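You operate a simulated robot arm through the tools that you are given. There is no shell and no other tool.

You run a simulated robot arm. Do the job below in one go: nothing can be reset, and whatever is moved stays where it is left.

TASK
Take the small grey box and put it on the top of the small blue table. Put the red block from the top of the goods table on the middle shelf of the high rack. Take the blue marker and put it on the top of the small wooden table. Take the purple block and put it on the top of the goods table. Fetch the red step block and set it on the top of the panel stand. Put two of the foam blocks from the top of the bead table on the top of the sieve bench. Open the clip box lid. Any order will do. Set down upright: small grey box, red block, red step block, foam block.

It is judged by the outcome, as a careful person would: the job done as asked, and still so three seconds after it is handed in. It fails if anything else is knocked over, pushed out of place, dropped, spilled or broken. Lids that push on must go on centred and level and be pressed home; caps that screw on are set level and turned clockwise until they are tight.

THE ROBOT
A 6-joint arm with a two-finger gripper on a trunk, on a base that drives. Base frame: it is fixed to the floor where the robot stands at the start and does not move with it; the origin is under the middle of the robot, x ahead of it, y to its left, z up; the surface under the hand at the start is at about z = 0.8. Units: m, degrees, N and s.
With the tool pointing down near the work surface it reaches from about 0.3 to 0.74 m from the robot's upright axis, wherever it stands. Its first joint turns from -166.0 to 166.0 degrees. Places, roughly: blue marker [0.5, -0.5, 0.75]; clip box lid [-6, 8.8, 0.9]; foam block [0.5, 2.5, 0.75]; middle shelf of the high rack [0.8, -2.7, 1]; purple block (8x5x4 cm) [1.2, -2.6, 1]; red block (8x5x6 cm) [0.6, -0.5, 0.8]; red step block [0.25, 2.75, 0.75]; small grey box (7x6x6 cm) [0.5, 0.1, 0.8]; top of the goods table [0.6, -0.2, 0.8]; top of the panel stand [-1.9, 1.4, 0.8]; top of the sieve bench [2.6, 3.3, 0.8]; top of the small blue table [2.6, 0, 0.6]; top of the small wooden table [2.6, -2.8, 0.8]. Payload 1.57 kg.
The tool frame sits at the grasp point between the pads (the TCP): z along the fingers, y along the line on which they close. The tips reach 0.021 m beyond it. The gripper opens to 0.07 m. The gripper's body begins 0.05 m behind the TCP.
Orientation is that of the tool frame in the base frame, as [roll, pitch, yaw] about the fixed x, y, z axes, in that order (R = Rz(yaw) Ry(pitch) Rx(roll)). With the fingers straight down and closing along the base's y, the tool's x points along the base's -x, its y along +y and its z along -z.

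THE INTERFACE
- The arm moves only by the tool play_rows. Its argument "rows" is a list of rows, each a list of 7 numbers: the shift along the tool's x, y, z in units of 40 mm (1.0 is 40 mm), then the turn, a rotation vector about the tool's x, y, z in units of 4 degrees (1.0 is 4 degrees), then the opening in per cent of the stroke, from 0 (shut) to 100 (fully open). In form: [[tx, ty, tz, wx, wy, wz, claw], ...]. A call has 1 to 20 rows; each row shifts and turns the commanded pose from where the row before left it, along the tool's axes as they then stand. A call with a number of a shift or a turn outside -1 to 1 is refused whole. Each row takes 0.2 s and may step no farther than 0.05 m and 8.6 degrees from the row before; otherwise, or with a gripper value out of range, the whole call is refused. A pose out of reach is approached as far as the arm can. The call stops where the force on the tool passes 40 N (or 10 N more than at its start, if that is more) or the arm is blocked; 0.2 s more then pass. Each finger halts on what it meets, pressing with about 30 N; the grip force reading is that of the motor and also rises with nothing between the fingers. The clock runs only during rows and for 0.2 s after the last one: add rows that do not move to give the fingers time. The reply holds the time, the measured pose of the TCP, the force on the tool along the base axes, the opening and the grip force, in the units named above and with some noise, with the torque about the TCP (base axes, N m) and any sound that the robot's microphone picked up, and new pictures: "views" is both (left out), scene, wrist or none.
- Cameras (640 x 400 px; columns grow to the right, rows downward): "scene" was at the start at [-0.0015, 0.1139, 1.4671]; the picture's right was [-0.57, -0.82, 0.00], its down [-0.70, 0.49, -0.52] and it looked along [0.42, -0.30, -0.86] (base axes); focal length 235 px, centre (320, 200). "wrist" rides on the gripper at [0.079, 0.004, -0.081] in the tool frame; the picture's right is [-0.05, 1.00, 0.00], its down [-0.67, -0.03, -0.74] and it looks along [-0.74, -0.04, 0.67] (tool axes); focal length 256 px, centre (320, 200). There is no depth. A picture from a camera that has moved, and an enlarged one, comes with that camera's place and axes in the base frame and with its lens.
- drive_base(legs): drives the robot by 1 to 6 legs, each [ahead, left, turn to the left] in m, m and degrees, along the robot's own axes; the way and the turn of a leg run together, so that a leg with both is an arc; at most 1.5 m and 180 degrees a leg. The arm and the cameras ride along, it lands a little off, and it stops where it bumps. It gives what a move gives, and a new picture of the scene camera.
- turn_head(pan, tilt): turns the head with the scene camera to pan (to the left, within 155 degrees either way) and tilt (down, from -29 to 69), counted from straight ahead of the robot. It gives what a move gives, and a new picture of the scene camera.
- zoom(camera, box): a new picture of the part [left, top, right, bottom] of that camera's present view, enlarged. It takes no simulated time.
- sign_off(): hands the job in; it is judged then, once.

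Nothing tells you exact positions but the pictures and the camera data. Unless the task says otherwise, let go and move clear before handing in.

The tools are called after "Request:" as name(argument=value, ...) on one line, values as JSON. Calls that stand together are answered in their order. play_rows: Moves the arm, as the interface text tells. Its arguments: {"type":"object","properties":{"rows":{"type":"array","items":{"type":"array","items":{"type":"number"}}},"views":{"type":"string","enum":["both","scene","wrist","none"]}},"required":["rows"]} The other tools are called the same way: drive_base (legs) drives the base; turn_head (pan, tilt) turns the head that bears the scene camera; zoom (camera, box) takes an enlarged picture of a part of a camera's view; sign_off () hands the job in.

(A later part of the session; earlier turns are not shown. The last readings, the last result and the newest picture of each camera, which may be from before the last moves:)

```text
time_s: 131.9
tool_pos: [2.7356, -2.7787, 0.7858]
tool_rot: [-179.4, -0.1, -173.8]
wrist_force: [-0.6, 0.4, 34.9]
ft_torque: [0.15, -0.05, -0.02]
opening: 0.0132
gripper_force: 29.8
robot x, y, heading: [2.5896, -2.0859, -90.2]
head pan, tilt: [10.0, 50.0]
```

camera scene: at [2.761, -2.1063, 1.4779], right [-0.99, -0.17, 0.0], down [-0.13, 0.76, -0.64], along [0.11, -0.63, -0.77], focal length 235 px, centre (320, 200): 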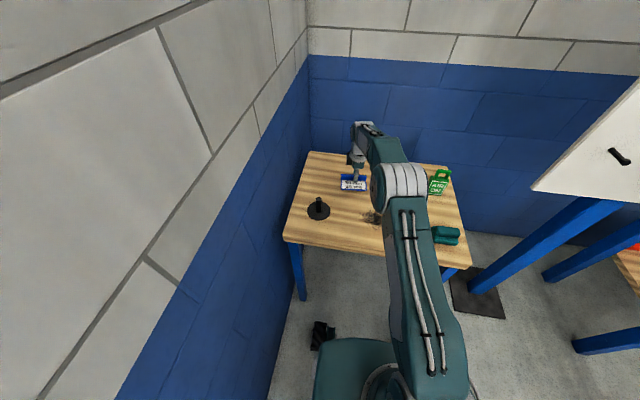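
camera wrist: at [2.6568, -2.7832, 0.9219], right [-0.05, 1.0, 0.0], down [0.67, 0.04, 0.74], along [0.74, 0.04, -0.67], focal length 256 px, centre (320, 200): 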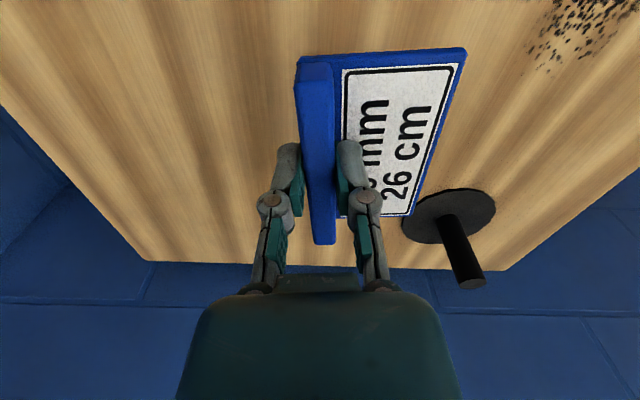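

The marker rests on the table. Easing pressure, opening, and rising.

Request:
play_rows(rows=[[0, 0, -0.05, 0, 0, 0, 0], [0, 0, 0, 0, 0, 0, 30], [0, 0, 0, 0, 0, 0, 50], [0, 0, -0.2, 0, 0, 0, 50], [0, 0, -0.9, 0, 0, 0, 50], [0, 0, -0.9, 0, 0, 0, 50], [0, 0, -0.9, 0, 0, 0, 50], [0, 0, -0.9, 0, 0, 0, 50], [0, 0, -0.9, 0, 0, 0, 50], [0, 0, -0.9, 0, 0, 0, 50], [0, 0, 0, 0, 0, 0, 50]])

Request:
zoom(camera="wrist", box=[200, 0, 520, 200])

```text
time_s: 134.3
tool_pos: [2.7359, -2.78, 1.0089]
tool_rot: [-180.0, -0.1, -173.8]
wrist_force: [0.7, 0.8, 0.5]
ft_torque: [0.01, -0.01, 0.01]
opening: 0.0351
gripper_force: 0.1
robot x, y, heading: [2.5884, -2.0867, -90.1]
head pan, tilt: [10.0, 50.0]
camera scene: at [2.7609, -2.106, 1.478], right [-0.99, -0.17, 0.0], down [-0.13, 0.76, -0.64], along [0.11, -0.63, -0.77], focal length 235 px, centre (320, 200)
camera wrist: at [2.6569, -2.7837, 1.0906], right [-0.06, 1.0, 0.0], down [0.67, 0.04, 0.74], along [0.74, 0.04, -0.67], focal length 256 px, centre (320, 200)
```

scene: 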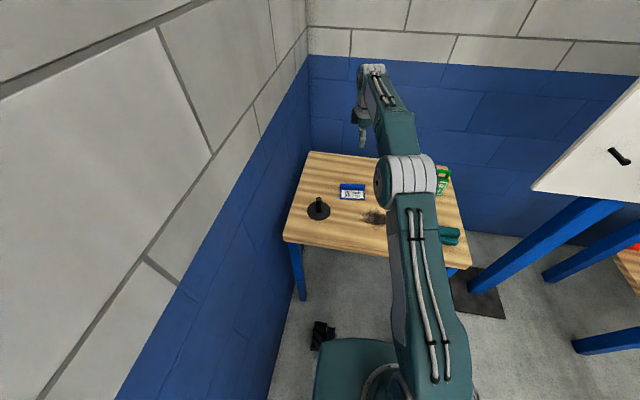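
wrist: 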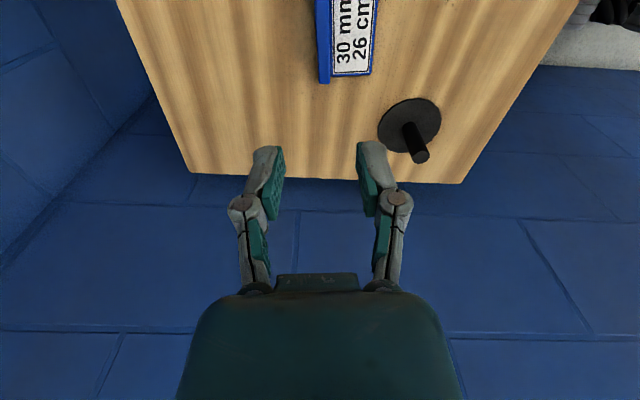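

```text
2.00 times, centred on (360, 100) of wrist
camera zoom: at [2.6569, -2.7837, 1.0906], right [-0.06, 1.0, 0.0], down [0.67, 0.04, 0.74], along [0.74, 0.04, -0.67], focal length 512 px, centre (240, 400)
```

zoom: 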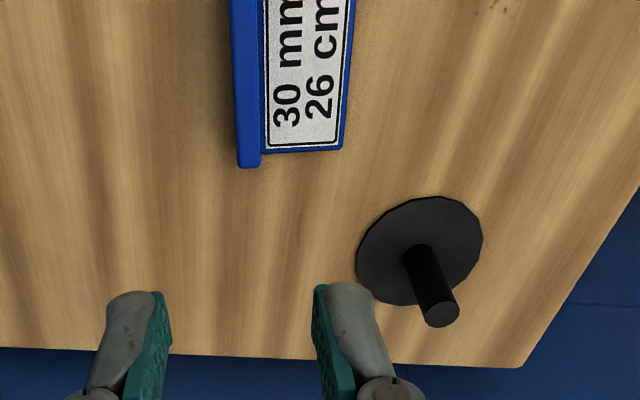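

The marker is placed and clear of everything. I'll pull the arm back, back out, and look at the rack for the purple block.

Request:
play_rows(rows=[[0, 0.9, -0.3, 0, 0, 0, 50], [0, 0.9, -0.3, 0, 0, 0, 50], [0, 0.9, -0.3, 0, 0, 0, 50], [0, 0.9, 0, 0, 0, 0, 50], [0, 0.9, 0, 0, 0, 0, 50], [0, 0.9, 0, 0, 0, 0, 50], [0, 0, 0, 0, 0, 0, 50]], views="none")

Request:
drive_base(legs=[[-0.55, 0, 0], [0, -1.4, 0]])

Request:
turn_head(pan=0, tilt=20)

Request:
zoom(camera="scene", box=[180, 100, 500, 300])

```text
time_s: 135.9
tool_pos: [2.7106, -2.5631, 1.0456]
tool_rot: [-179.9, -0.1, -173.9]
wrist_force: [1.3, -0.2, 0.1]
ft_torque: [0.02, 0.01, 0.0]
opening: 0.0349
gripper_force: 0.1
robot x, y, heading: [2.5893, -2.0841, -90.1]
head pan, tilt: [10.0, 50.0]
```

```text
time_s: 145.8
tool_pos: [1.274, -2.0114, 1.0455]
tool_rot: [-179.9, 0.0, -174.2]
wrist_force: [-0.3, -0.4, 0.0]
ft_torque: [-0.02, 0.02, 0.02]
opening: 0.035
gripper_force: 0.0
robot x, y, heading: [1.1602, -1.5378, -90.5]
head pan, tilt: [10.0, 50.0]
camera scene: at [1.328, -1.5538, 1.4779], right [-0.99, -0.16, 0.0], down [-0.13, 0.76, -0.64], along [0.1, -0.63, -0.77], focal length 235 px, centre (320, 200)
```

scene: 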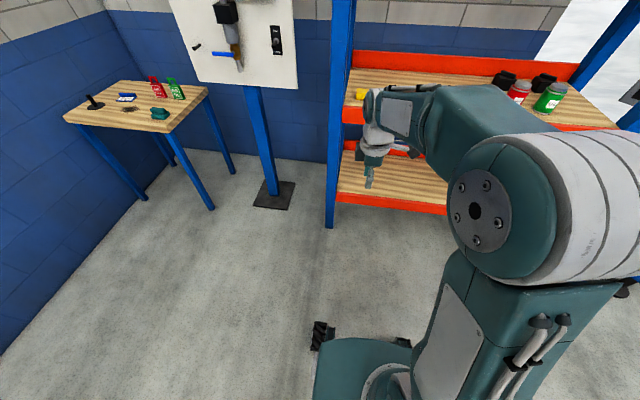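

```text
time_s: 146.8
tool_pos: [1.2745, -2.0119, 1.0464]
tool_rot: [-179.9, -0.1, -174.2]
wrist_force: [-0.7, -0.4, 0.4]
ft_torque: [-0.02, 0.02, 0.03]
opening: 0.0348
gripper_force: 0.0
robot x, y, heading: [1.1571, -1.5346, -90.5]
head pan, tilt: [0.0, 20.0]
camera scene: at [1.3134, -1.5709, 1.5235], right [-1.0, 0.01, 0.0], down [0.0, 0.34, -0.94], along [-0.01, -0.94, -0.34], focal length 235 px, centre (320, 200)
```

scene: 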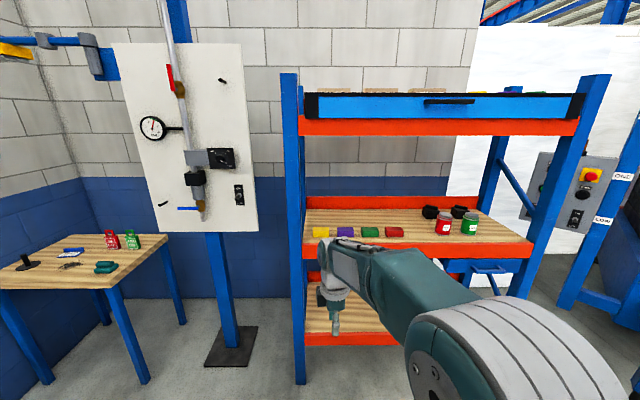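

```text
2.00 times, centred on (340, 200) of scene
camera zoom: at [1.3134, -1.5709, 1.5235], right [-1.0, 0.01, 0.0], down [0.0, 0.34, -0.94], along [-0.01, -0.94, -0.34], focal length 470 px, centre (280, 200)
```

zoom: 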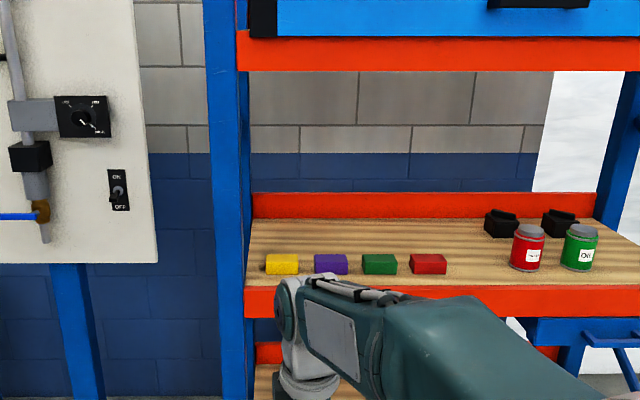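

The purple block is on the middle shelf at about (1.19,−2.54), second in the row of four, long side along x. I'll raise the hand, roll forward and get a wrist view.

Request:
play_rows(rows=[[0, 0, -1, 0, 0, 0, 100], [0, 0, -1, 0, 0, 0, 100], [0, 0, -1, 0, 0, 0, 100], [0, 0, 0, 0, 0, 0, 100]], views="none")

Request:
drive_base(legs=[[0.38, 0, 0.5]])

Request:
turn_head(pan=0, tilt=35)

Request:
play_rows(rows=[[0, 0, 0, 0, 0, 0, 100]], views="wrist")

```text
time_s: 147.8
tool_pos: [1.2752, -2.0096, 1.1663]
tool_rot: [-179.8, -0.1, -174.1]
wrist_force: [-0.2, -0.2, 0.0]
ft_torque: [0.02, -0.02, -0.02]
opening: 0.07
gripper_force: 0.1
robot x, y, heading: [1.1595, -1.533, -90.6]
head pan, tilt: [0.0, 20.0]
```

```text
time_s: 150.2
tool_pos: [1.2734, -2.394, 1.1669]
tool_rot: [-179.9, 0.0, -174.0]
wrist_force: [-0.3, 0.7, -0.2]
ft_torque: [-0.01, 0.03, 0.01]
opening: 0.0701
gripper_force: 0.1
robot x, y, heading: [1.1564, -1.9189, -90.6]
head pan, tilt: [0.0, 20.0]
camera scene: at [1.3106, -1.9547, 1.5236], right [-1.0, 0.01, 0.0], down [0.0, 0.34, -0.94], along [-0.01, -0.94, -0.34], focal length 235 px, centre (320, 200)
```

scene: 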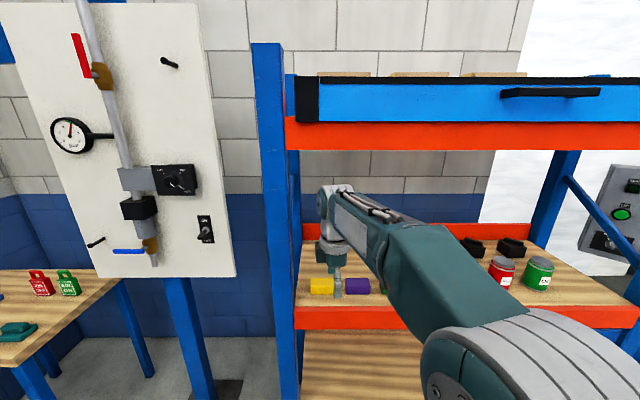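

```text
time_s: 151.0
tool_pos: [1.2735, -2.3936, 1.1664]
tool_rot: [-179.8, -0.1, -174.0]
wrist_force: [0.4, 0.8, 0.1]
ft_torque: [0.0, 0.0, -0.04]
opening: 0.07
gripper_force: 0.1
robot x, y, heading: [1.1538, -1.9221, -90.3]
head pan, tilt: [0.0, 35.0]
camera scene: at [1.3105, -1.9497, 1.4998], right [-1.0, 0.01, 0.0], down [0.0, 0.57, -0.82], along [-0.01, -0.82, -0.57], focal length 235 px, centre (320, 200)
```

scene: 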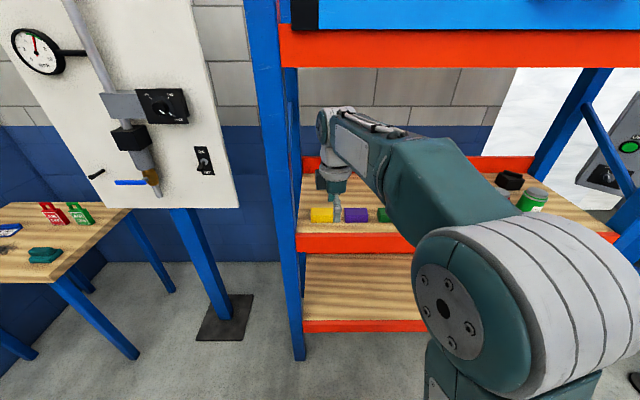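

```text
time_s: 151.4
tool_pos: [1.2736, -2.3924, 1.1661]
tool_rot: [-179.9, -0.2, -173.9]
wrist_force: [-0.1, -0.3, -0.9]
ft_torque: [-0.02, 0.02, 0.02]
opening: 0.0703
gripper_force: 0.1
robot x, y, heading: [1.149, -1.9209, -90.2]
head pan, tilt: [0.0, 35.0]
camera wrist: at [1.1947, -2.3972, 1.2479], right [-0.05, 1.0, 0.0], down [0.67, 0.04, 0.74], along [0.74, 0.04, -0.67], focal length 256 px, centre (320, 200)
```

wrist: 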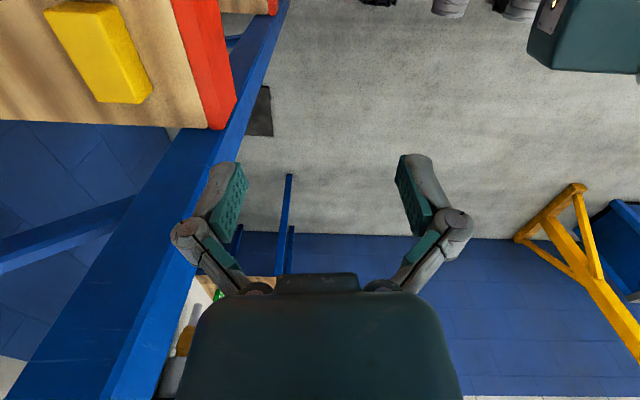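

The yellow block and the rack post are visible on the +x side. I'll move left over the purple block at a modest height, staying below the upper beam.

Request:
play_rows(rows=[[0.645, -0.2, 0.5, 0, 0, 0, 100], [0.645, -0.4, 0.5, 0, 0, 0, 100], [0.645, -0.8, 0.5, 0, 0, 0, 100], [0.645, -0.8, 0, 0, 0, 0, 100], [0, -0.8, 0, 0, 0, 0, 100], [0, -0.56, 0, 0, 0, 0, 100], [0, 0, 0, 0, 0, 0, 100]])

Request:
zoom(camera="wrist", box=[160, 0, 480, 200])

```text
time_s: 153.0
tool_pos: [1.1854, -2.5464, 1.1087]
tool_rot: [-179.9, 0.0, -174.1]
wrist_force: [-0.7, 0.8, 0.1]
ft_torque: [0.01, -0.01, -0.01]
opening: 0.0702
gripper_force: 0.0
robot x, y, heading: [1.155, -1.919, -90.7]
head pan, tilt: [0.0, 35.0]
camera scene: at [1.3102, -1.9506, 1.4998], right [-1.0, 0.01, 0.0], down [0.0, 0.57, -0.82], along [-0.01, -0.82, -0.57], focal length 235 px, centre (320, 200)
camera wrist: at [1.1067, -2.5508, 1.1895], right [-0.05, 1.0, 0.0], down [0.67, 0.04, 0.74], along [0.74, 0.04, -0.67], focal length 256 px, centre (320, 200)
```

scene: 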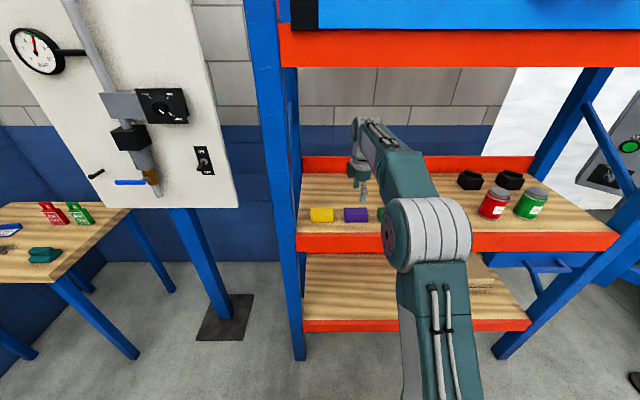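
wrist: 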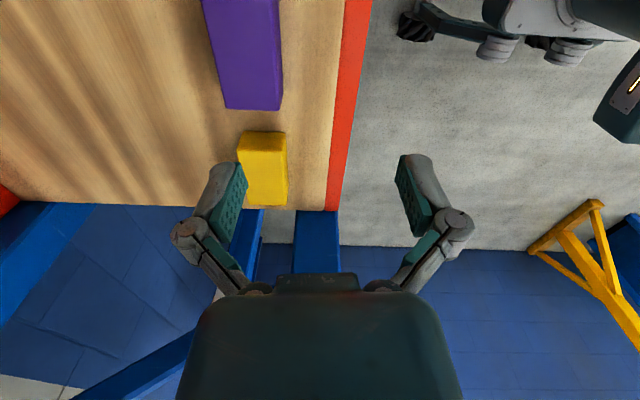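

```text
2.00 times, centred on (320, 100) of wrist
camera zoom: at [1.1067, -2.5508, 1.1895], right [-0.05, 1.0, 0.0], down [0.67, 0.04, 0.74], along [0.74, 0.04, -0.67], focal length 512 px, centre (320, 400)
```

zoom: 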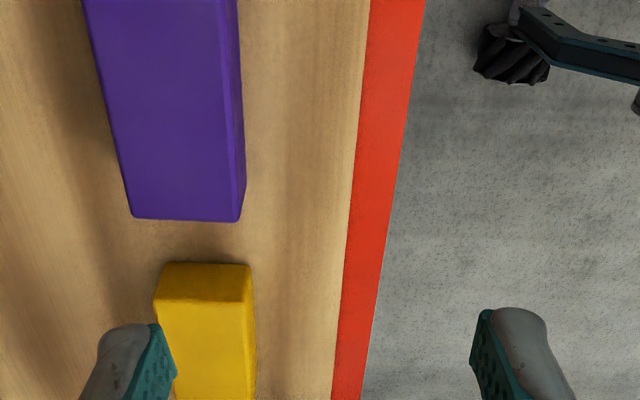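

I'll measure the shelf height more carefully with a zoom from the scene camera.

Request:
zoom(camera="scene", box=[280, 150, 440, 250])

Request:
zoom(camera="wrist", box=[180, 0, 380, 125])

```text
4.00 times, centred on (360, 200) of scene
camera zoom: at [1.3102, -1.9506, 1.4998], right [-1.0, 0.01, 0.0], down [0.0, 0.57, -0.82], along [-0.01, -0.82, -0.57], focal length 940 px, centre (160, 200)
```

zoom: 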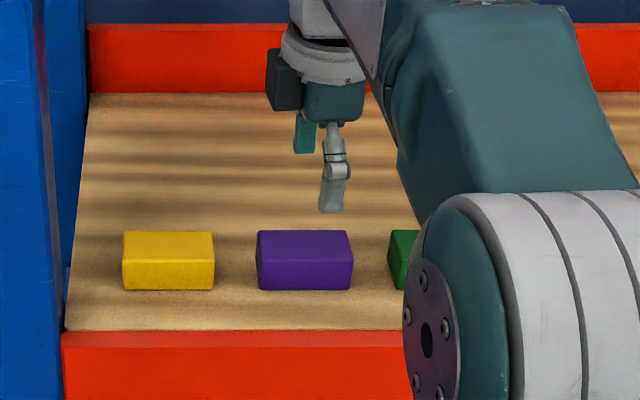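

```text
3.20 times, centred on (280, 62) of wrist
camera zoom: at [1.1067, -2.5508, 1.1895], right [-0.05, 1.0, 0.0], down [0.67, 0.04, 0.74], along [0.74, 0.04, -0.67], focal length 819 px, centre (448, 640)
```

zoom: 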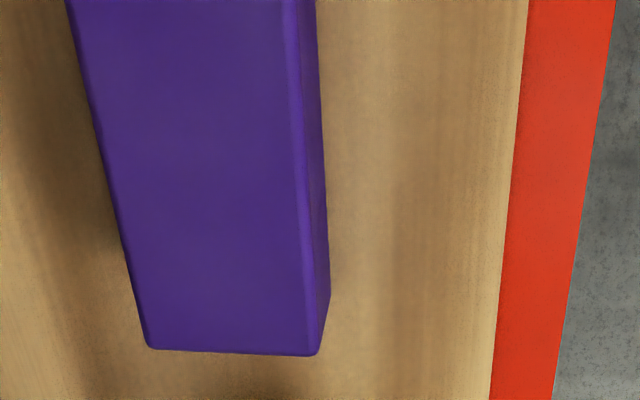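

Two-view triangulation gives: purple block centre ≈(1.176,−2.60), top z≈1.00, shelf ≈0.96, aligned with x. I'll square up the gripper, centre it and lower partway.

Request:
play_rows(rows=[[0, 0, 0, 0, 0, 0.75, 100], [0, 0, 0, 0, 0, 0.72, 100], [0.12, -0.67, 0, 0, 0, 0, 100], [0.12, -0.67, 0, 0, 0, 0, 100], [0, 0, 0.6, 0, 0, 0, 100], [0, 0, 0.6, 0, 0, 0, 100], [0, 0, 0, 0, 0, 0, 100]])

Request:
zoom(camera="wrist", box=[200, 0, 440, 150])

Request:
zoom(camera="scene", box=[280, 150, 440, 250])

```text
time_s: 154.6
tool_pos: [1.1739, -2.6001, 1.0596]
tool_rot: [-179.8, -0.1, -179.9]
wrist_force: [-0.6, 0.1, 0.1]
ft_torque: [-0.03, -0.01, -0.02]
opening: 0.0702
gripper_force: 0.0
robot x, y, heading: [1.1513, -1.9175, -90.7]
head pan, tilt: [0.0, 35.0]
camera scene: at [1.3099, -1.9508, 1.4998], right [-1.0, 0.01, 0.0], down [0.0, 0.58, -0.82], along [-0.01, -0.82, -0.58], focal length 235 px, centre (320, 200)
camera wrist: at [1.0966, -2.5955, 1.1409], right [0.05, 1.0, 0.0], down [0.67, -0.03, 0.74], along [0.74, -0.04, -0.67], focal length 256 px, centre (320, 200)
```

scene: 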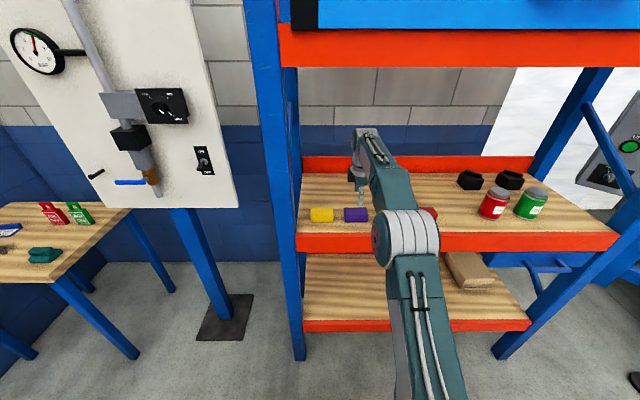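
wrist: 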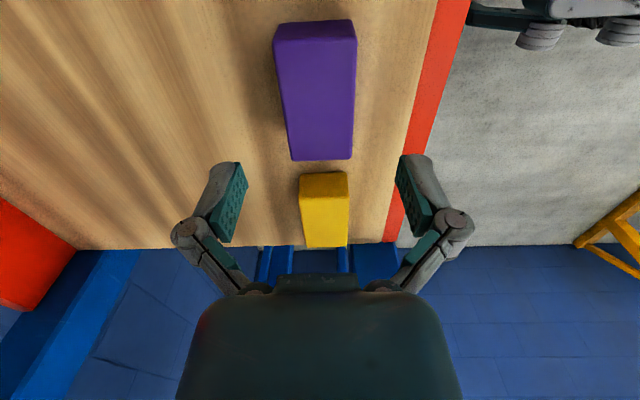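

```text
2.67 times, centred on (320, 75) of wrist
camera zoom: at [1.0966, -2.5955, 1.1409], right [0.05, 1.0, 0.0], down [0.67, -0.03, 0.74], along [0.74, -0.04, -0.67], focal length 683 px, centre (320, 533)
```

zoom: 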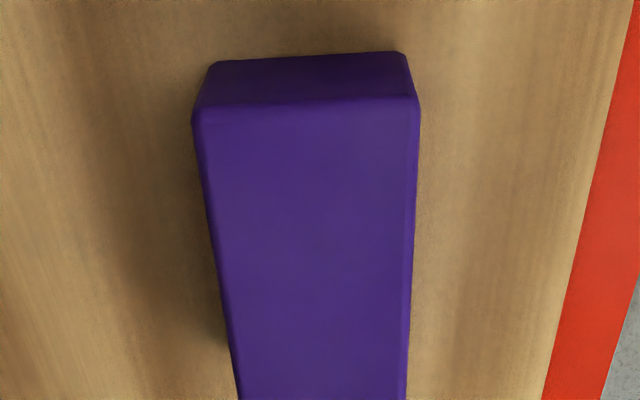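

```text
4.00 times, centred on (360, 200) of scene
camera zoom: at [1.3099, -1.9508, 1.4998], right [-1.0, 0.01, 0.0], down [0.0, 0.58, -0.82], along [-0.01, -0.82, -0.58], focal length 940 px, centre (160, 200)
```

zoom: 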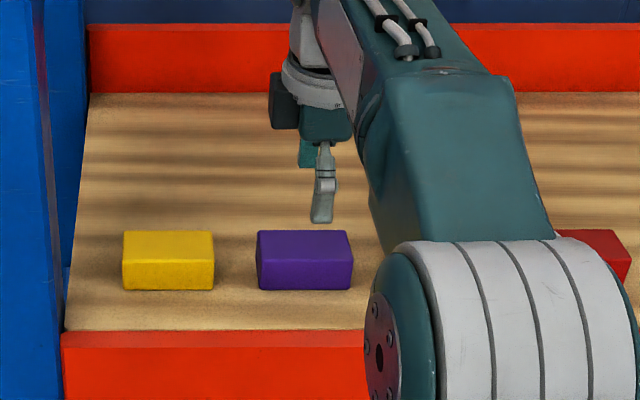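

The gripper is centred over the purple block. Lowering to grasp height and closing.

Request:
play_rows(rows=[[0, 0, 0.6, 0, 0, 0, 100], [0, 0, 0.6, 0, 0, 0, 100], [0, 0, 0.4, 0, 0, 0, 100], [0, 0, 0.25, 0, 0, 0, 100], [0, 0, 0, 0, 0, 0, 100]], views="none")

Request:
play_rows(rows=[[0, 0, 0, 0, 0, 0, 50], [0, 0, 0, 0, 0, 0, 0], [0, 0, 0, 0, 0, 0, 0], [0, 0, 0, 0, 0, 0, 0]], views="wrist")

```text
time_s: 155.8
tool_pos: [1.1755, -2.5997, 0.9847]
tool_rot: [-179.8, 0.0, -179.9]
wrist_force: [-0.1, -0.1, -0.3]
ft_torque: [-0.01, -0.05, -0.01]
opening: 0.0698
gripper_force: 0.1
robot x, y, heading: [1.1519, -1.9222, -90.6]
head pan, tilt: [0.0, 35.0]
```

```text
time_s: 156.8
tool_pos: [1.1751, -2.6, 0.9857]
tool_rot: [-179.7, 0.0, -179.9]
wrist_force: [-0.2, 0.3, 14.6]
ft_torque: [0.05, -0.02, 0.0]
opening: 0.0444
gripper_force: 29.7
robot x, y, heading: [1.1541, -1.9179, -90.1]
head pan, tilt: [0.0, 35.0]
camera wrist: at [1.0969, -2.596, 1.0677], right [0.05, 1.0, -0.01], down [0.67, -0.03, 0.74], along [0.74, -0.04, -0.67], focal length 256 px, centre (320, 200)
```

wrist: 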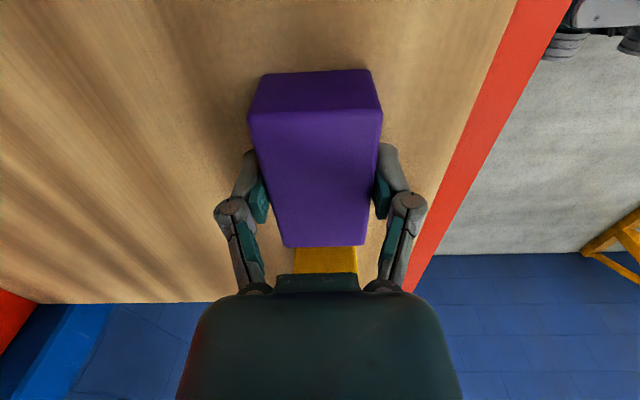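

Gripped (4.4 cm). Lifting 7 cm, then drawing back out of the shelf.

Request:
play_rows(rows=[[0, 0, -0.4, 0, 0, 0, 0], [0, 0, -0.7, 0, 0, 0, 0], [0, 0, -0.7, 0, 0, 0, 0], [0, 0.5, -0.2, 0, 0, 0, 0], [0, 0.9, 0, 0, 0, 0, 0], [0, 0.9, 0, 0, 0, 0, 0], [0, 0.9, 0, 0, 0, 0, 0], [0, 0.9, 0, 0, 0, 0, 0], [0, 0.9, 0, 0, 0, 0, 0], [0, 0.5, 0, 0, 0, 0, 0], [0, 0, 0, 0, 0, 0, 0]])

```text
time_s: 159.2
tool_pos: [1.1763, -2.3799, 1.0649]
tool_rot: [-179.9, 0.0, 180.0]
wrist_force: [0.3, -1.1, -1.6]
ft_torque: [0.01, 0.02, 0.0]
opening: 0.0445
gripper_force: 29.6
robot x, y, heading: [1.1576, -1.9164, -90.5]
head pan, tilt: [0.0, 35.0]
camera scene: at [1.31, -1.9496, 1.4998], right [-1.0, 0.01, 0.0], down [0.0, 0.57, -0.82], along [-0.01, -0.82, -0.57], focal length 235 px, centre (320, 200)
camera wrist: at [1.098, -2.3755, 1.146], right [0.05, 1.0, 0.0], down [0.67, -0.03, 0.74], along [0.74, -0.04, -0.67], focal length 256 px, centre (320, 200)
```

scene: 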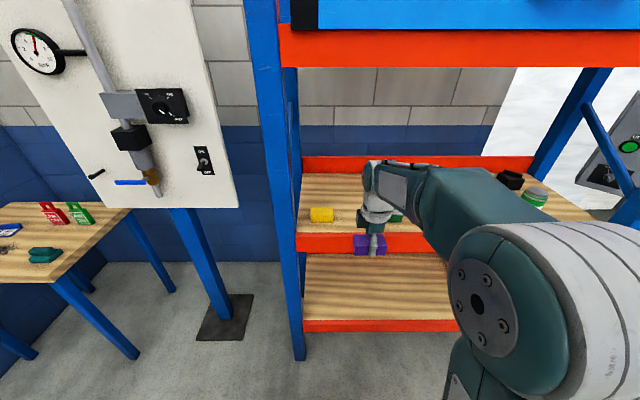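
wrist: 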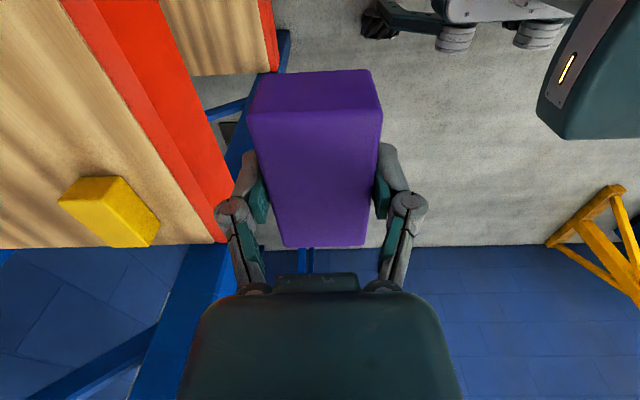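

Holding the purple block. I'll back off, turn around, and go to the goods table's right end.

Request:
drive_base(legs=[[-0.55, 0, 0], [0, 0, 180], [0, 0.56, 0]])

Request:
turn_head(pan=0, tilt=45)

```text
time_s: 172.5
tool_pos: [0.5781, -0.9004, 1.0655]
tool_rot: [180.0, 0.1, 0.7]
wrist_force: [0.4, -0.2, -1.1]
ft_torque: [0.03, -0.03, 0.04]
opening: 0.0445
gripper_force: 29.9
robot x, y, heading: [0.6013, -1.3581, 90.4]
head pan, tilt: [0.0, 35.0]
camera scene: at [0.4517, -1.3333, 1.5002], right [1.0, 0.0, 0.0], down [0.0, -0.57, -0.82], along [0.0, 0.82, -0.57], focal length 235 px, centre (320, 200)
```

scene: 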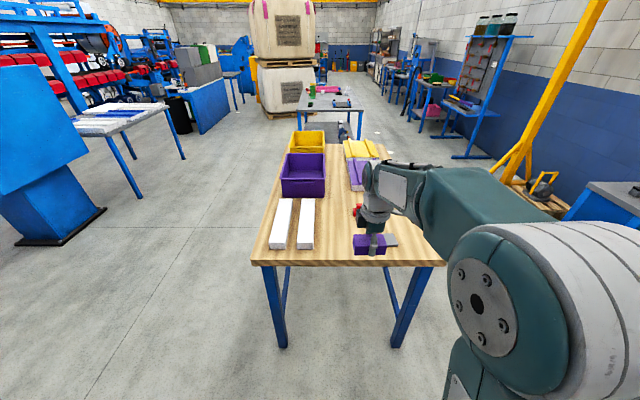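

```text
time_s: 173.2
tool_pos: [0.577, -0.9018, 1.066]
tool_rot: [-179.9, 0.0, 0.6]
wrist_force: [0.6, -0.1, -2.0]
ft_torque: [0.03, -0.04, -0.01]
opening: 0.0444
gripper_force: 30.3
robot x, y, heading: [0.6029, -1.3603, 90.3]
head pan, tilt: [0.0, 45.0]
camera scene: at [0.4495, -1.34, 1.4851], right [1.0, 0.0, 0.0], down [0.0, -0.71, -0.71], along [0.0, 0.71, -0.71], focal length 235 px, centre (320, 200)
```

scene: 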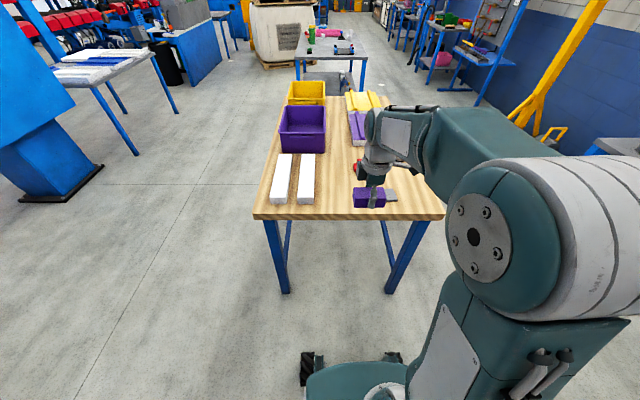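

Rolling 0.15 m ahead to the table end and moving the purple block over the free spot at (0.53,−0.60).

Request:
drive_base(legs=[[0.15, 0, 0]])

Request:
play_rows(rows=[[-0.3, -0.9, 0, 0, 0, 0, 0], [-0.3, -0.9, 0, 0, 0, 0, 0], [-0.3, -0.9, 0, 0, 0, 0, 0], [-0.3, -0.9, 0.5, 0, 0, 0, 0], [0, 0, 0.9, 0, 0, 0, 0], [0, 0, 0.9, 0, 0, 0, 0], [0, 0, 0, 0, 0, 0, 0]])

Request:
zoom(camera="scene", box=[280, 130, 440, 230])

```text
time_s: 174.6
tool_pos: [0.5747, -0.7539, 1.0655]
tool_rot: [-180.0, 0.0, 0.5]
wrist_force: [0.2, -0.5, -0.9]
ft_torque: [0.0, 0.03, 0.01]
opening: 0.0445
gripper_force: 30.1
robot x, y, heading: [0.6004, -1.2122, 90.1]
head pan, tilt: [0.0, 45.0]
camera scene: at [0.4473, -1.1932, 1.485], right [1.0, 0.0, 0.0], down [0.0, -0.71, -0.71], along [0.0, 0.71, -0.71], focal length 235 px, centre (320, 200)
```

scene: 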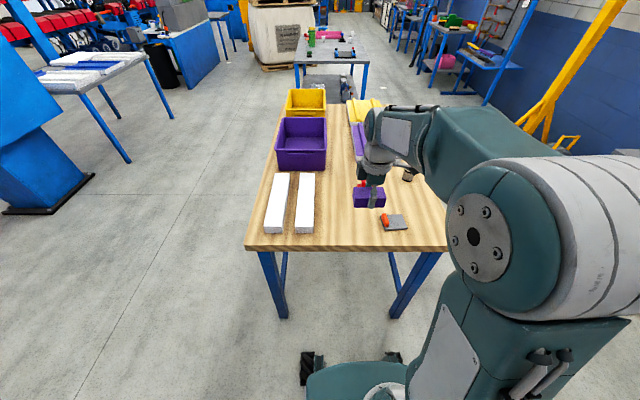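

```text
time_s: 176.2
tool_pos: [0.5227, -0.6094, 0.9731]
tool_rot: [-179.8, 0.0, 0.5]
wrist_force: [-0.1, 0.1, -0.7]
ft_torque: [0.01, 0.0, -0.02]
opening: 0.0444
gripper_force: 30.0
robot x, y, heading: [0.6013, -1.216, 90.2]
head pan, tilt: [0.0, 45.0]
camera scene: at [0.447, -1.1923, 1.4849], right [1.0, 0.0, 0.0], down [0.0, -0.71, -0.71], along [0.0, 0.71, -0.71], focal length 235 px, centre (320, 200)
camera wrist: at [0.6039, -0.6135, 1.0543], right [-0.04, -1.0, 0.0], down [-0.67, 0.03, 0.74], along [-0.74, 0.03, -0.67], focal length 256 px, centre (320, 200)
```

scene: 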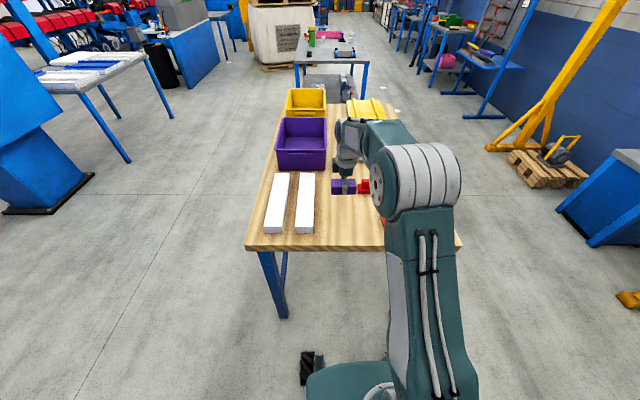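
wrist: 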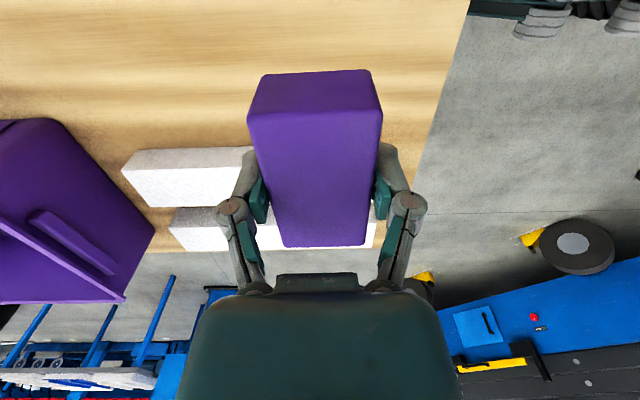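

```text
4.00 times, centred on (360, 180) of scene
camera zoom: at [0.447, -1.1923, 1.4849], right [1.0, 0.0, 0.0], down [0.0, -0.71, -0.71], along [0.0, 0.71, -0.71], focal length 940 px, centre (160, 280)
```

zoom: 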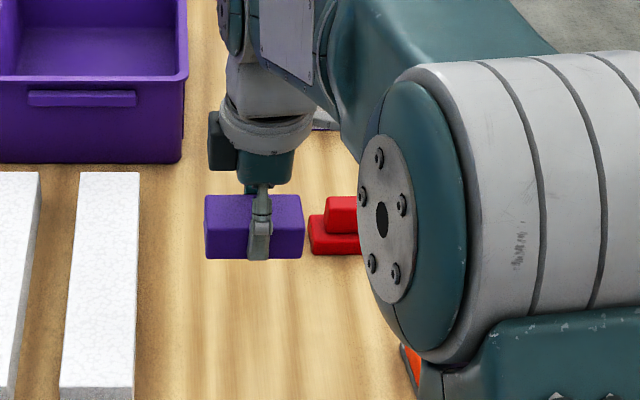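

Good spot: clear of the foam bars and the red block. Lowering in steps.

Request:
play_rows(rows=[[0, 0, 0.9, 0, 0, 0, 0], [0, 0, 0.9, 0, 0, 0, 0], [0, 0, 0.9, 0, 0, 0, 0], [0, 0, 0.5, 0, 0, 0, 0], [0, 0, 0, 0, 0, 0, 0]], views="none")

Request:
play_rows(rows=[[0, 0, 0.1, 0, 0, 0, 0], [0, 0, 0, 0, 0, 0, 0]], views="none")

Request:
play_rows(rows=[[0, 0, 0.1, 0, 0, 0, 0], [0, 0, 0, 0, 0, 0, 0]], views="none")

```text
time_s: 177.4
tool_pos: [0.5237, -0.6111, 0.8462]
tool_rot: [-179.8, 0.1, 0.6]
wrist_force: [-0.2, 0.4, -0.4]
ft_torque: [0.03, -0.02, -0.03]
opening: 0.0445
gripper_force: 30.0
robot x, y, heading: [0.6007, -1.2168, 89.9]
head pan, tilt: [0.0, 45.0]
```

```text
time_s: 178.0
tool_pos: [0.5227, -0.6109, 0.8412]
tool_rot: [-179.9, 0.0, 0.5]
wrist_force: [-0.1, -0.7, -1.1]
ft_torque: [0.02, 0.03, 0.01]
opening: 0.0443
gripper_force: 29.5
robot x, y, heading: [0.6002, -1.2184, 90.0]
head pan, tilt: [0.0, 45.0]
```

```text
time_s: 178.6
tool_pos: [0.5246, -0.6116, 0.8391]
tool_rot: [-179.8, -0.2, 0.6]
wrist_force: [-1.0, -0.3, -1.5]
ft_torque: [0.02, 0.03, 0.04]
opening: 0.0444
gripper_force: 29.9
robot x, y, heading: [0.6037, -1.2162, 90.1]
head pan, tilt: [0.0, 45.0]
```

Request:
play_rows(rows=[[0, 0, 0.1, 0, 0, 0, 0], [0, 0, 0, 0, 0, 0, 0]], views="none")

Request:
play_rows(rows=[[0, 0, 0.1, 0, 0, 0, 0], [0, 0, 0, 0, 0, 0, 0]], views="none")

Request:
play_rows(rows=[[0, 0, 0.1, 0, 0, 0, 0], [0, 0, 0, 0, 0, 0, 0]], views="none")

```text
time_s: 179.2
tool_pos: [0.525, -0.6113, 0.8337]
tool_rot: [-180.0, -0.1, 0.6]
wrist_force: [-0.1, 1.2, -1.2]
ft_torque: [0.02, -0.03, 0.02]
opening: 0.0443
gripper_force: 29.9
robot x, y, heading: [0.5962, -1.21, 90.2]
head pan, tilt: [0.0, 45.0]
```

```text
time_s: 179.8
tool_pos: [0.526, -0.6103, 0.8298]
tool_rot: [-179.9, 0.0, 0.7]
wrist_force: [0.7, 0.0, -1.6]
ft_torque: [0.02, 0.0, 0.03]
opening: 0.0444
gripper_force: 30.3
robot x, y, heading: [0.6025, -1.2151, 90.0]
head pan, tilt: [0.0, 45.0]
```

```text
time_s: 180.4
tool_pos: [0.5258, -0.6111, 0.8257]
tool_rot: [-179.8, -0.1, 0.6]
wrist_force: [0.0, -1.0, 4.5]
ft_torque: [0.04, 0.15, -0.01]
opening: 0.0442
gripper_force: 30.1
robot x, y, heading: [0.6028, -1.2195, 90.1]
head pan, tilt: [0.0, 45.0]
```

Contact. Releasing the purple block and rising.

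Request:
play_rows(rows=[[0, 0, 0.03, 0, 0, 0, 0], [0, 0, 0, 0, 0, 0, 80], [0, 0, 0, 0, 0, 0, 100], [0, 0, 0, 0, 0, 0, 100], [0, 0, -0.3, 0, 0, 0, 100], [0, 0, -0.9, 0, 0, 0, 100], [0, 0, -0.9, 0, 0, 0, 100], [0, 0, -0.9, 0, 0, 0, 100], [0, 0, -0.9, 0, 0, 0, 100], [0, 0, 0, 0, 0, 0, 100]])

```text
time_s: 182.6
tool_pos: [0.5244, -0.6104, 0.9821]
tool_rot: [-179.9, -0.1, 0.4]
wrist_force: [0.5, -0.1, 0.6]
ft_torque: [-0.01, 0.0, 0.0]
opening: 0.0701
gripper_force: 0.1
robot x, y, heading: [0.6024, -1.2184, 90.1]
head pan, tilt: [0.0, 45.0]
camera scene: at [0.447, -1.1925, 1.4849], right [1.0, 0.0, 0.0], down [0.0, -0.71, -0.71], along [0.0, 0.71, -0.71], focal length 235 px, centre (320, 200)
camera wrist: at [0.6048, -0.6147, 1.0622], right [-0.04, -1.0, 0.0], down [-0.67, 0.03, 0.74], along [-0.74, 0.03, -0.67], focal length 256 px, centre (320, 200)
```

scene: 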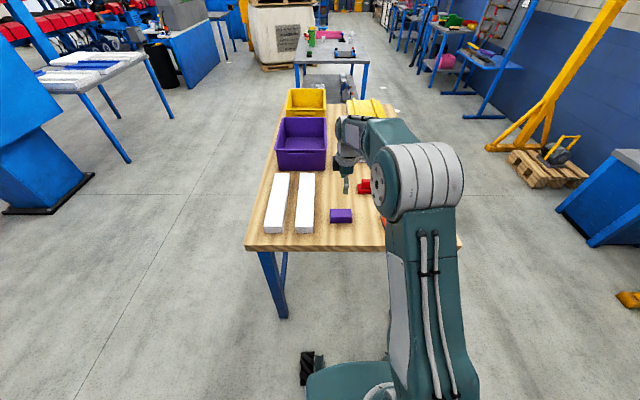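
wrist: 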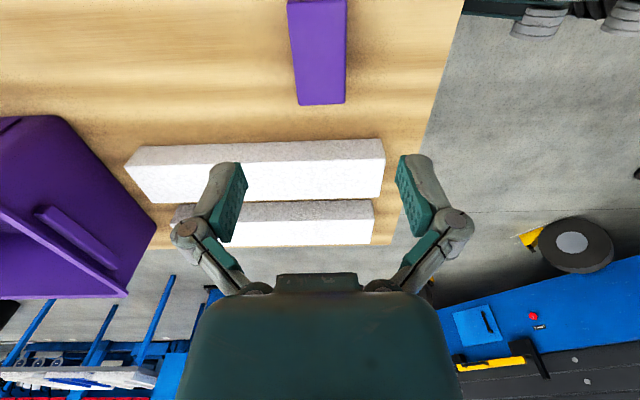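

The purple block is on the goods table. Now moving over the red block for a look.

Request:
play_rows(rows=[[0.62, -0.8, -0.1, 0, 0, 0, 100], [0.62, -0.8, -0.1, 0, 0, 0, 100], [0.62, -0.8, -0.1, 0, 0, 0, 100], [0.62, -0.8, -0.1, 0, 0, 0, 100], [0.62, -0.8, 0, 0, 0, 0, 100], [0, 0, 0, 0, 0, 0, 100]])

Request:
zoom(camera="wrist", box=[200, 0, 440, 150])

Request:
zoom(camera="scene", box=[310, 130, 430, 205])

```text
time_s: 184.0
tool_pos: [0.6378, -0.4905, 0.9905]
tool_rot: [-179.8, -0.1, 0.6]
wrist_force: [0.5, 0.3, -0.1]
ft_torque: [0.01, 0.03, 0.01]
opening: 0.0699
gripper_force: 0.0
out of reach, approached as far as the arm can: row 4, 5
robot x, y, heading: [0.6017, -1.216, 90.1]
head pan, tilt: [0.0, 45.0]
camera scene: at [0.4477, -1.1919, 1.485], right [1.0, 0.0, 0.0], down [0.0, -0.71, -0.71], along [0.0, 0.71, -0.71], focal length 235 px, centre (320, 200)
camera wrist: at [0.7185, -0.4947, 1.0716], right [-0.04, -1.0, 0.0], down [-0.67, 0.03, 0.74], along [-0.74, 0.03, -0.67], focal length 256 px, centre (320, 200)
```

scene: 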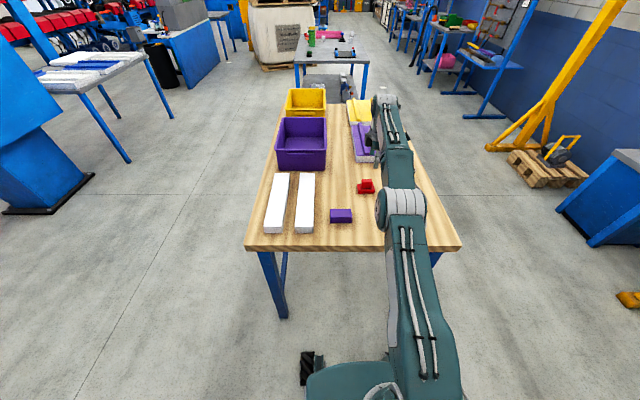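
wrist: 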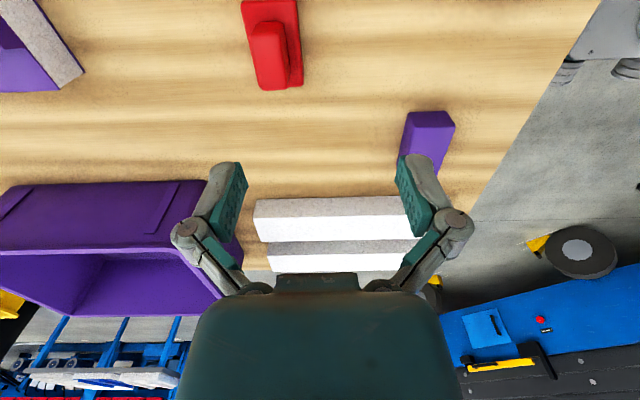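

```text
2.67 times, centred on (320, 75) of wrist
camera zoom: at [0.7185, -0.4947, 1.0716], right [-0.04, -1.0, 0.0], down [-0.67, 0.03, 0.74], along [-0.74, 0.03, -0.67], focal length 683 px, centre (320, 533)
```

zoom: 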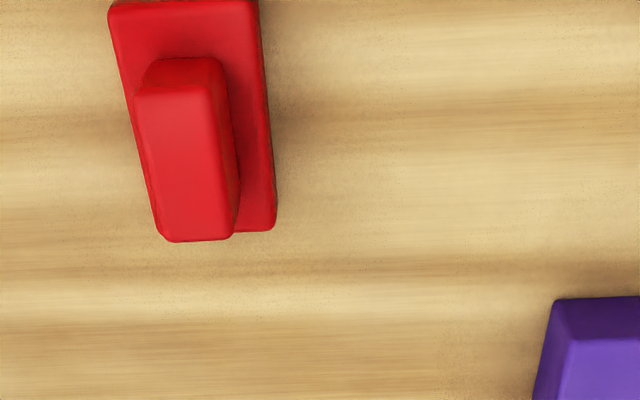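

```text
5.33 times, centred on (370, 168) of scene
camera zoom: at [0.4477, -1.1919, 1.485], right [1.0, 0.0, 0.0], down [0.0, -0.71, -0.71], along [0.0, 0.71, -0.71], focal length 1253 px, centre (53, 373)
```

zoom: 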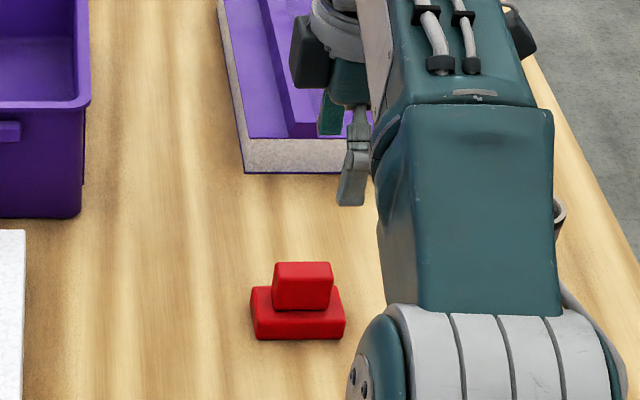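

The red block (base ~7×4.5 cm with a narrower step on top) is at about (0.641,−0.45), just at my reach limit. I'll roll ahead 0.1 m and come over it.

Request:
drive_base(legs=[[0.1, 0, 0]])

Request:
play_rows(rows=[[0, 0.75, 0, 0, 0, 0, 100], [0, 0.75, 0, 0, 0, 0, 100], [0, 0, 0.4, 0, 0, 0, 100], [0, 0, 0.4, 0, 0, 0, 100], [0, 0, 0, 0, 0, 0, 100]], views="wrist")

Request:
zoom(camera="wrist", box=[200, 0, 440, 150])

```text
time_s: 185.1
tool_pos: [0.6383, -0.3915, 0.9902]
tool_rot: [-179.9, 0.0, 0.6]
wrist_force: [-0.5, -0.7, -0.2]
ft_torque: [0.01, 0.01, -0.03]
opening: 0.0703
gripper_force: 0.1
robot x, y, heading: [0.6023, -1.117, 90.2]
head pan, tilt: [0.0, 45.0]
camera scene: at [0.4474, -1.0921, 1.485], right [1.0, 0.0, 0.0], down [0.0, -0.71, -0.71], along [0.0, 0.71, -0.71], focal length 235 px, centre (320, 200)
```

scene: 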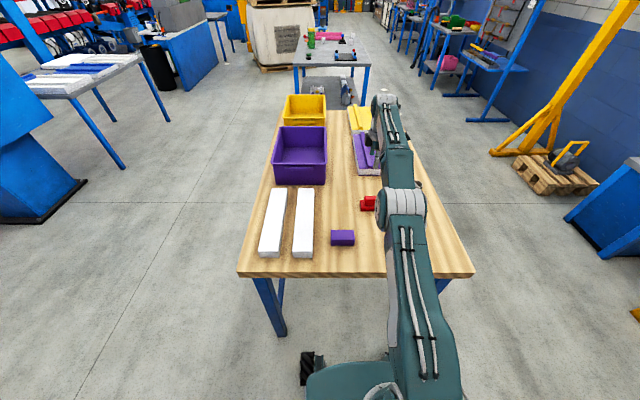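

```text
time_s: 186.3
tool_pos: [0.6399, -0.4525, 0.9593]
tool_rot: [-179.8, 0.0, 0.6]
wrist_force: [0.6, 0.5, -0.3]
ft_torque: [-0.02, -0.01, 0.03]
opening: 0.07
gripper_force: 0.0
robot x, y, heading: [0.5992, -1.1183, 90.0]
head pan, tilt: [0.0, 45.0]
camera wrist: at [0.7196, -0.4571, 1.0407], right [-0.04, -1.0, 0.0], down [-0.67, 0.03, 0.74], along [-0.74, 0.03, -0.67], focal length 256 px, centre (320, 200)
```

wrist: 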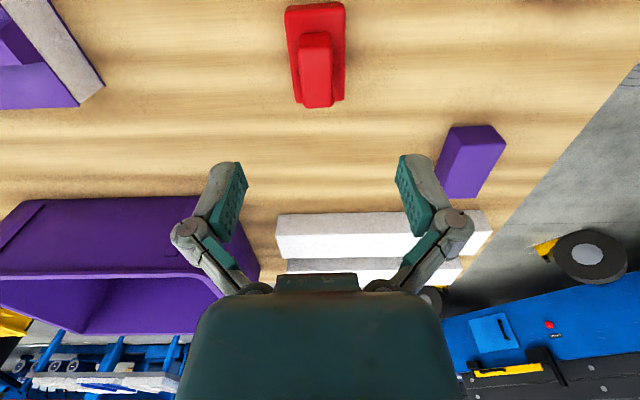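

```text
2.67 times, centred on (320, 75) of wrist
camera zoom: at [0.7196, -0.4571, 1.0407], right [-0.04, -1.0, 0.0], down [-0.67, 0.03, 0.74], along [-0.74, 0.03, -0.67], focal length 683 px, centre (320, 533)
```

zoom: 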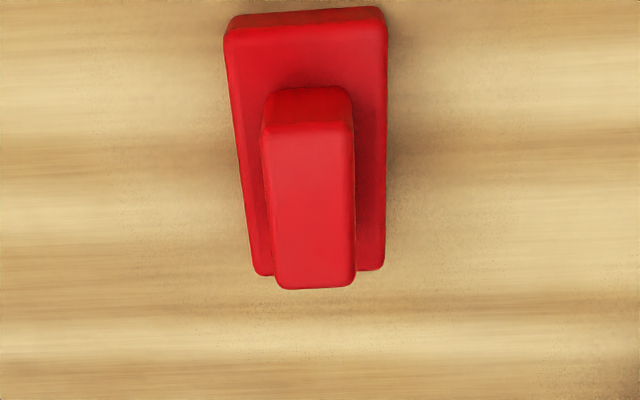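

Centred on the red block. Lowering to grip its base and closing.

Request:
play_rows(rows=[[0.05, 0, 0.8, 0, 0, 0, 100], [0, 0, 0.8, 0, 0, 0, 100], [0, 0, 0.8, 0, 0, 0, 100], [0, 0, 0.5, 0, 0, 0, 100], [0, 0, 0.3, 0, 0, 0, 100], [0, 0, 0, 0, 0, 0, 100]], views="wrist")

Request:
play_rows(rows=[[0, 0, 0, 0, 0, 0, 60], [0, 0, 0, 0, 0, 0, 0], [0, 0, 0, 0, 0, 0, 0], [0, 0, 0, 0, 0, 0, 0]], views="wrist")

```text
time_s: 187.7
tool_pos: [0.6417, -0.4512, 0.8307]
tool_rot: [-179.7, 0.0, 0.6]
wrist_force: [-0.1, 0.3, 0.3]
ft_torque: [-0.01, 0.01, -0.03]
opening: 0.0698
gripper_force: 0.0
robot x, y, heading: [0.6023, -1.1136, 90.0]
head pan, tilt: [0.0, 45.0]
camera wrist: at [0.7211, -0.455, 0.912], right [-0.04, -1.0, 0.0], down [-0.67, 0.03, 0.74], along [-0.74, 0.03, -0.67], focal length 256 px, centre (320, 200)
```

wrist: 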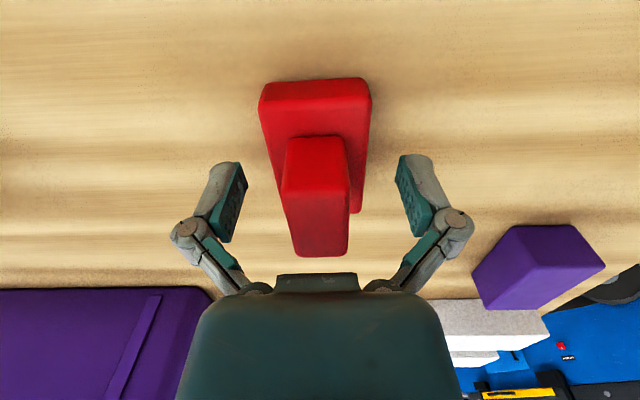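

```text
time_s: 188.7
tool_pos: [0.6412, -0.4515, 0.8328]
tool_rot: [-179.6, 0.0, 0.6]
wrist_force: [0.9, 1.0, 7.5]
ft_torque: [-0.02, 0.04, 0.01]
opening: 0.0447
gripper_force: 29.4
robot x, y, heading: [0.5995, -1.1164, 90.3]
head pan, tilt: [0.0, 45.0]
camera wrist: at [0.7212, -0.4549, 0.9129], right [-0.04, -1.0, 0.0], down [-0.67, 0.03, 0.74], along [-0.74, 0.04, -0.67], focal length 256 px, centre (320, 200)
```

wrist: 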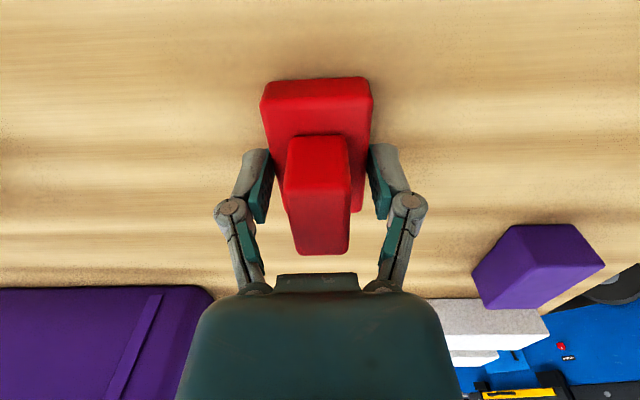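

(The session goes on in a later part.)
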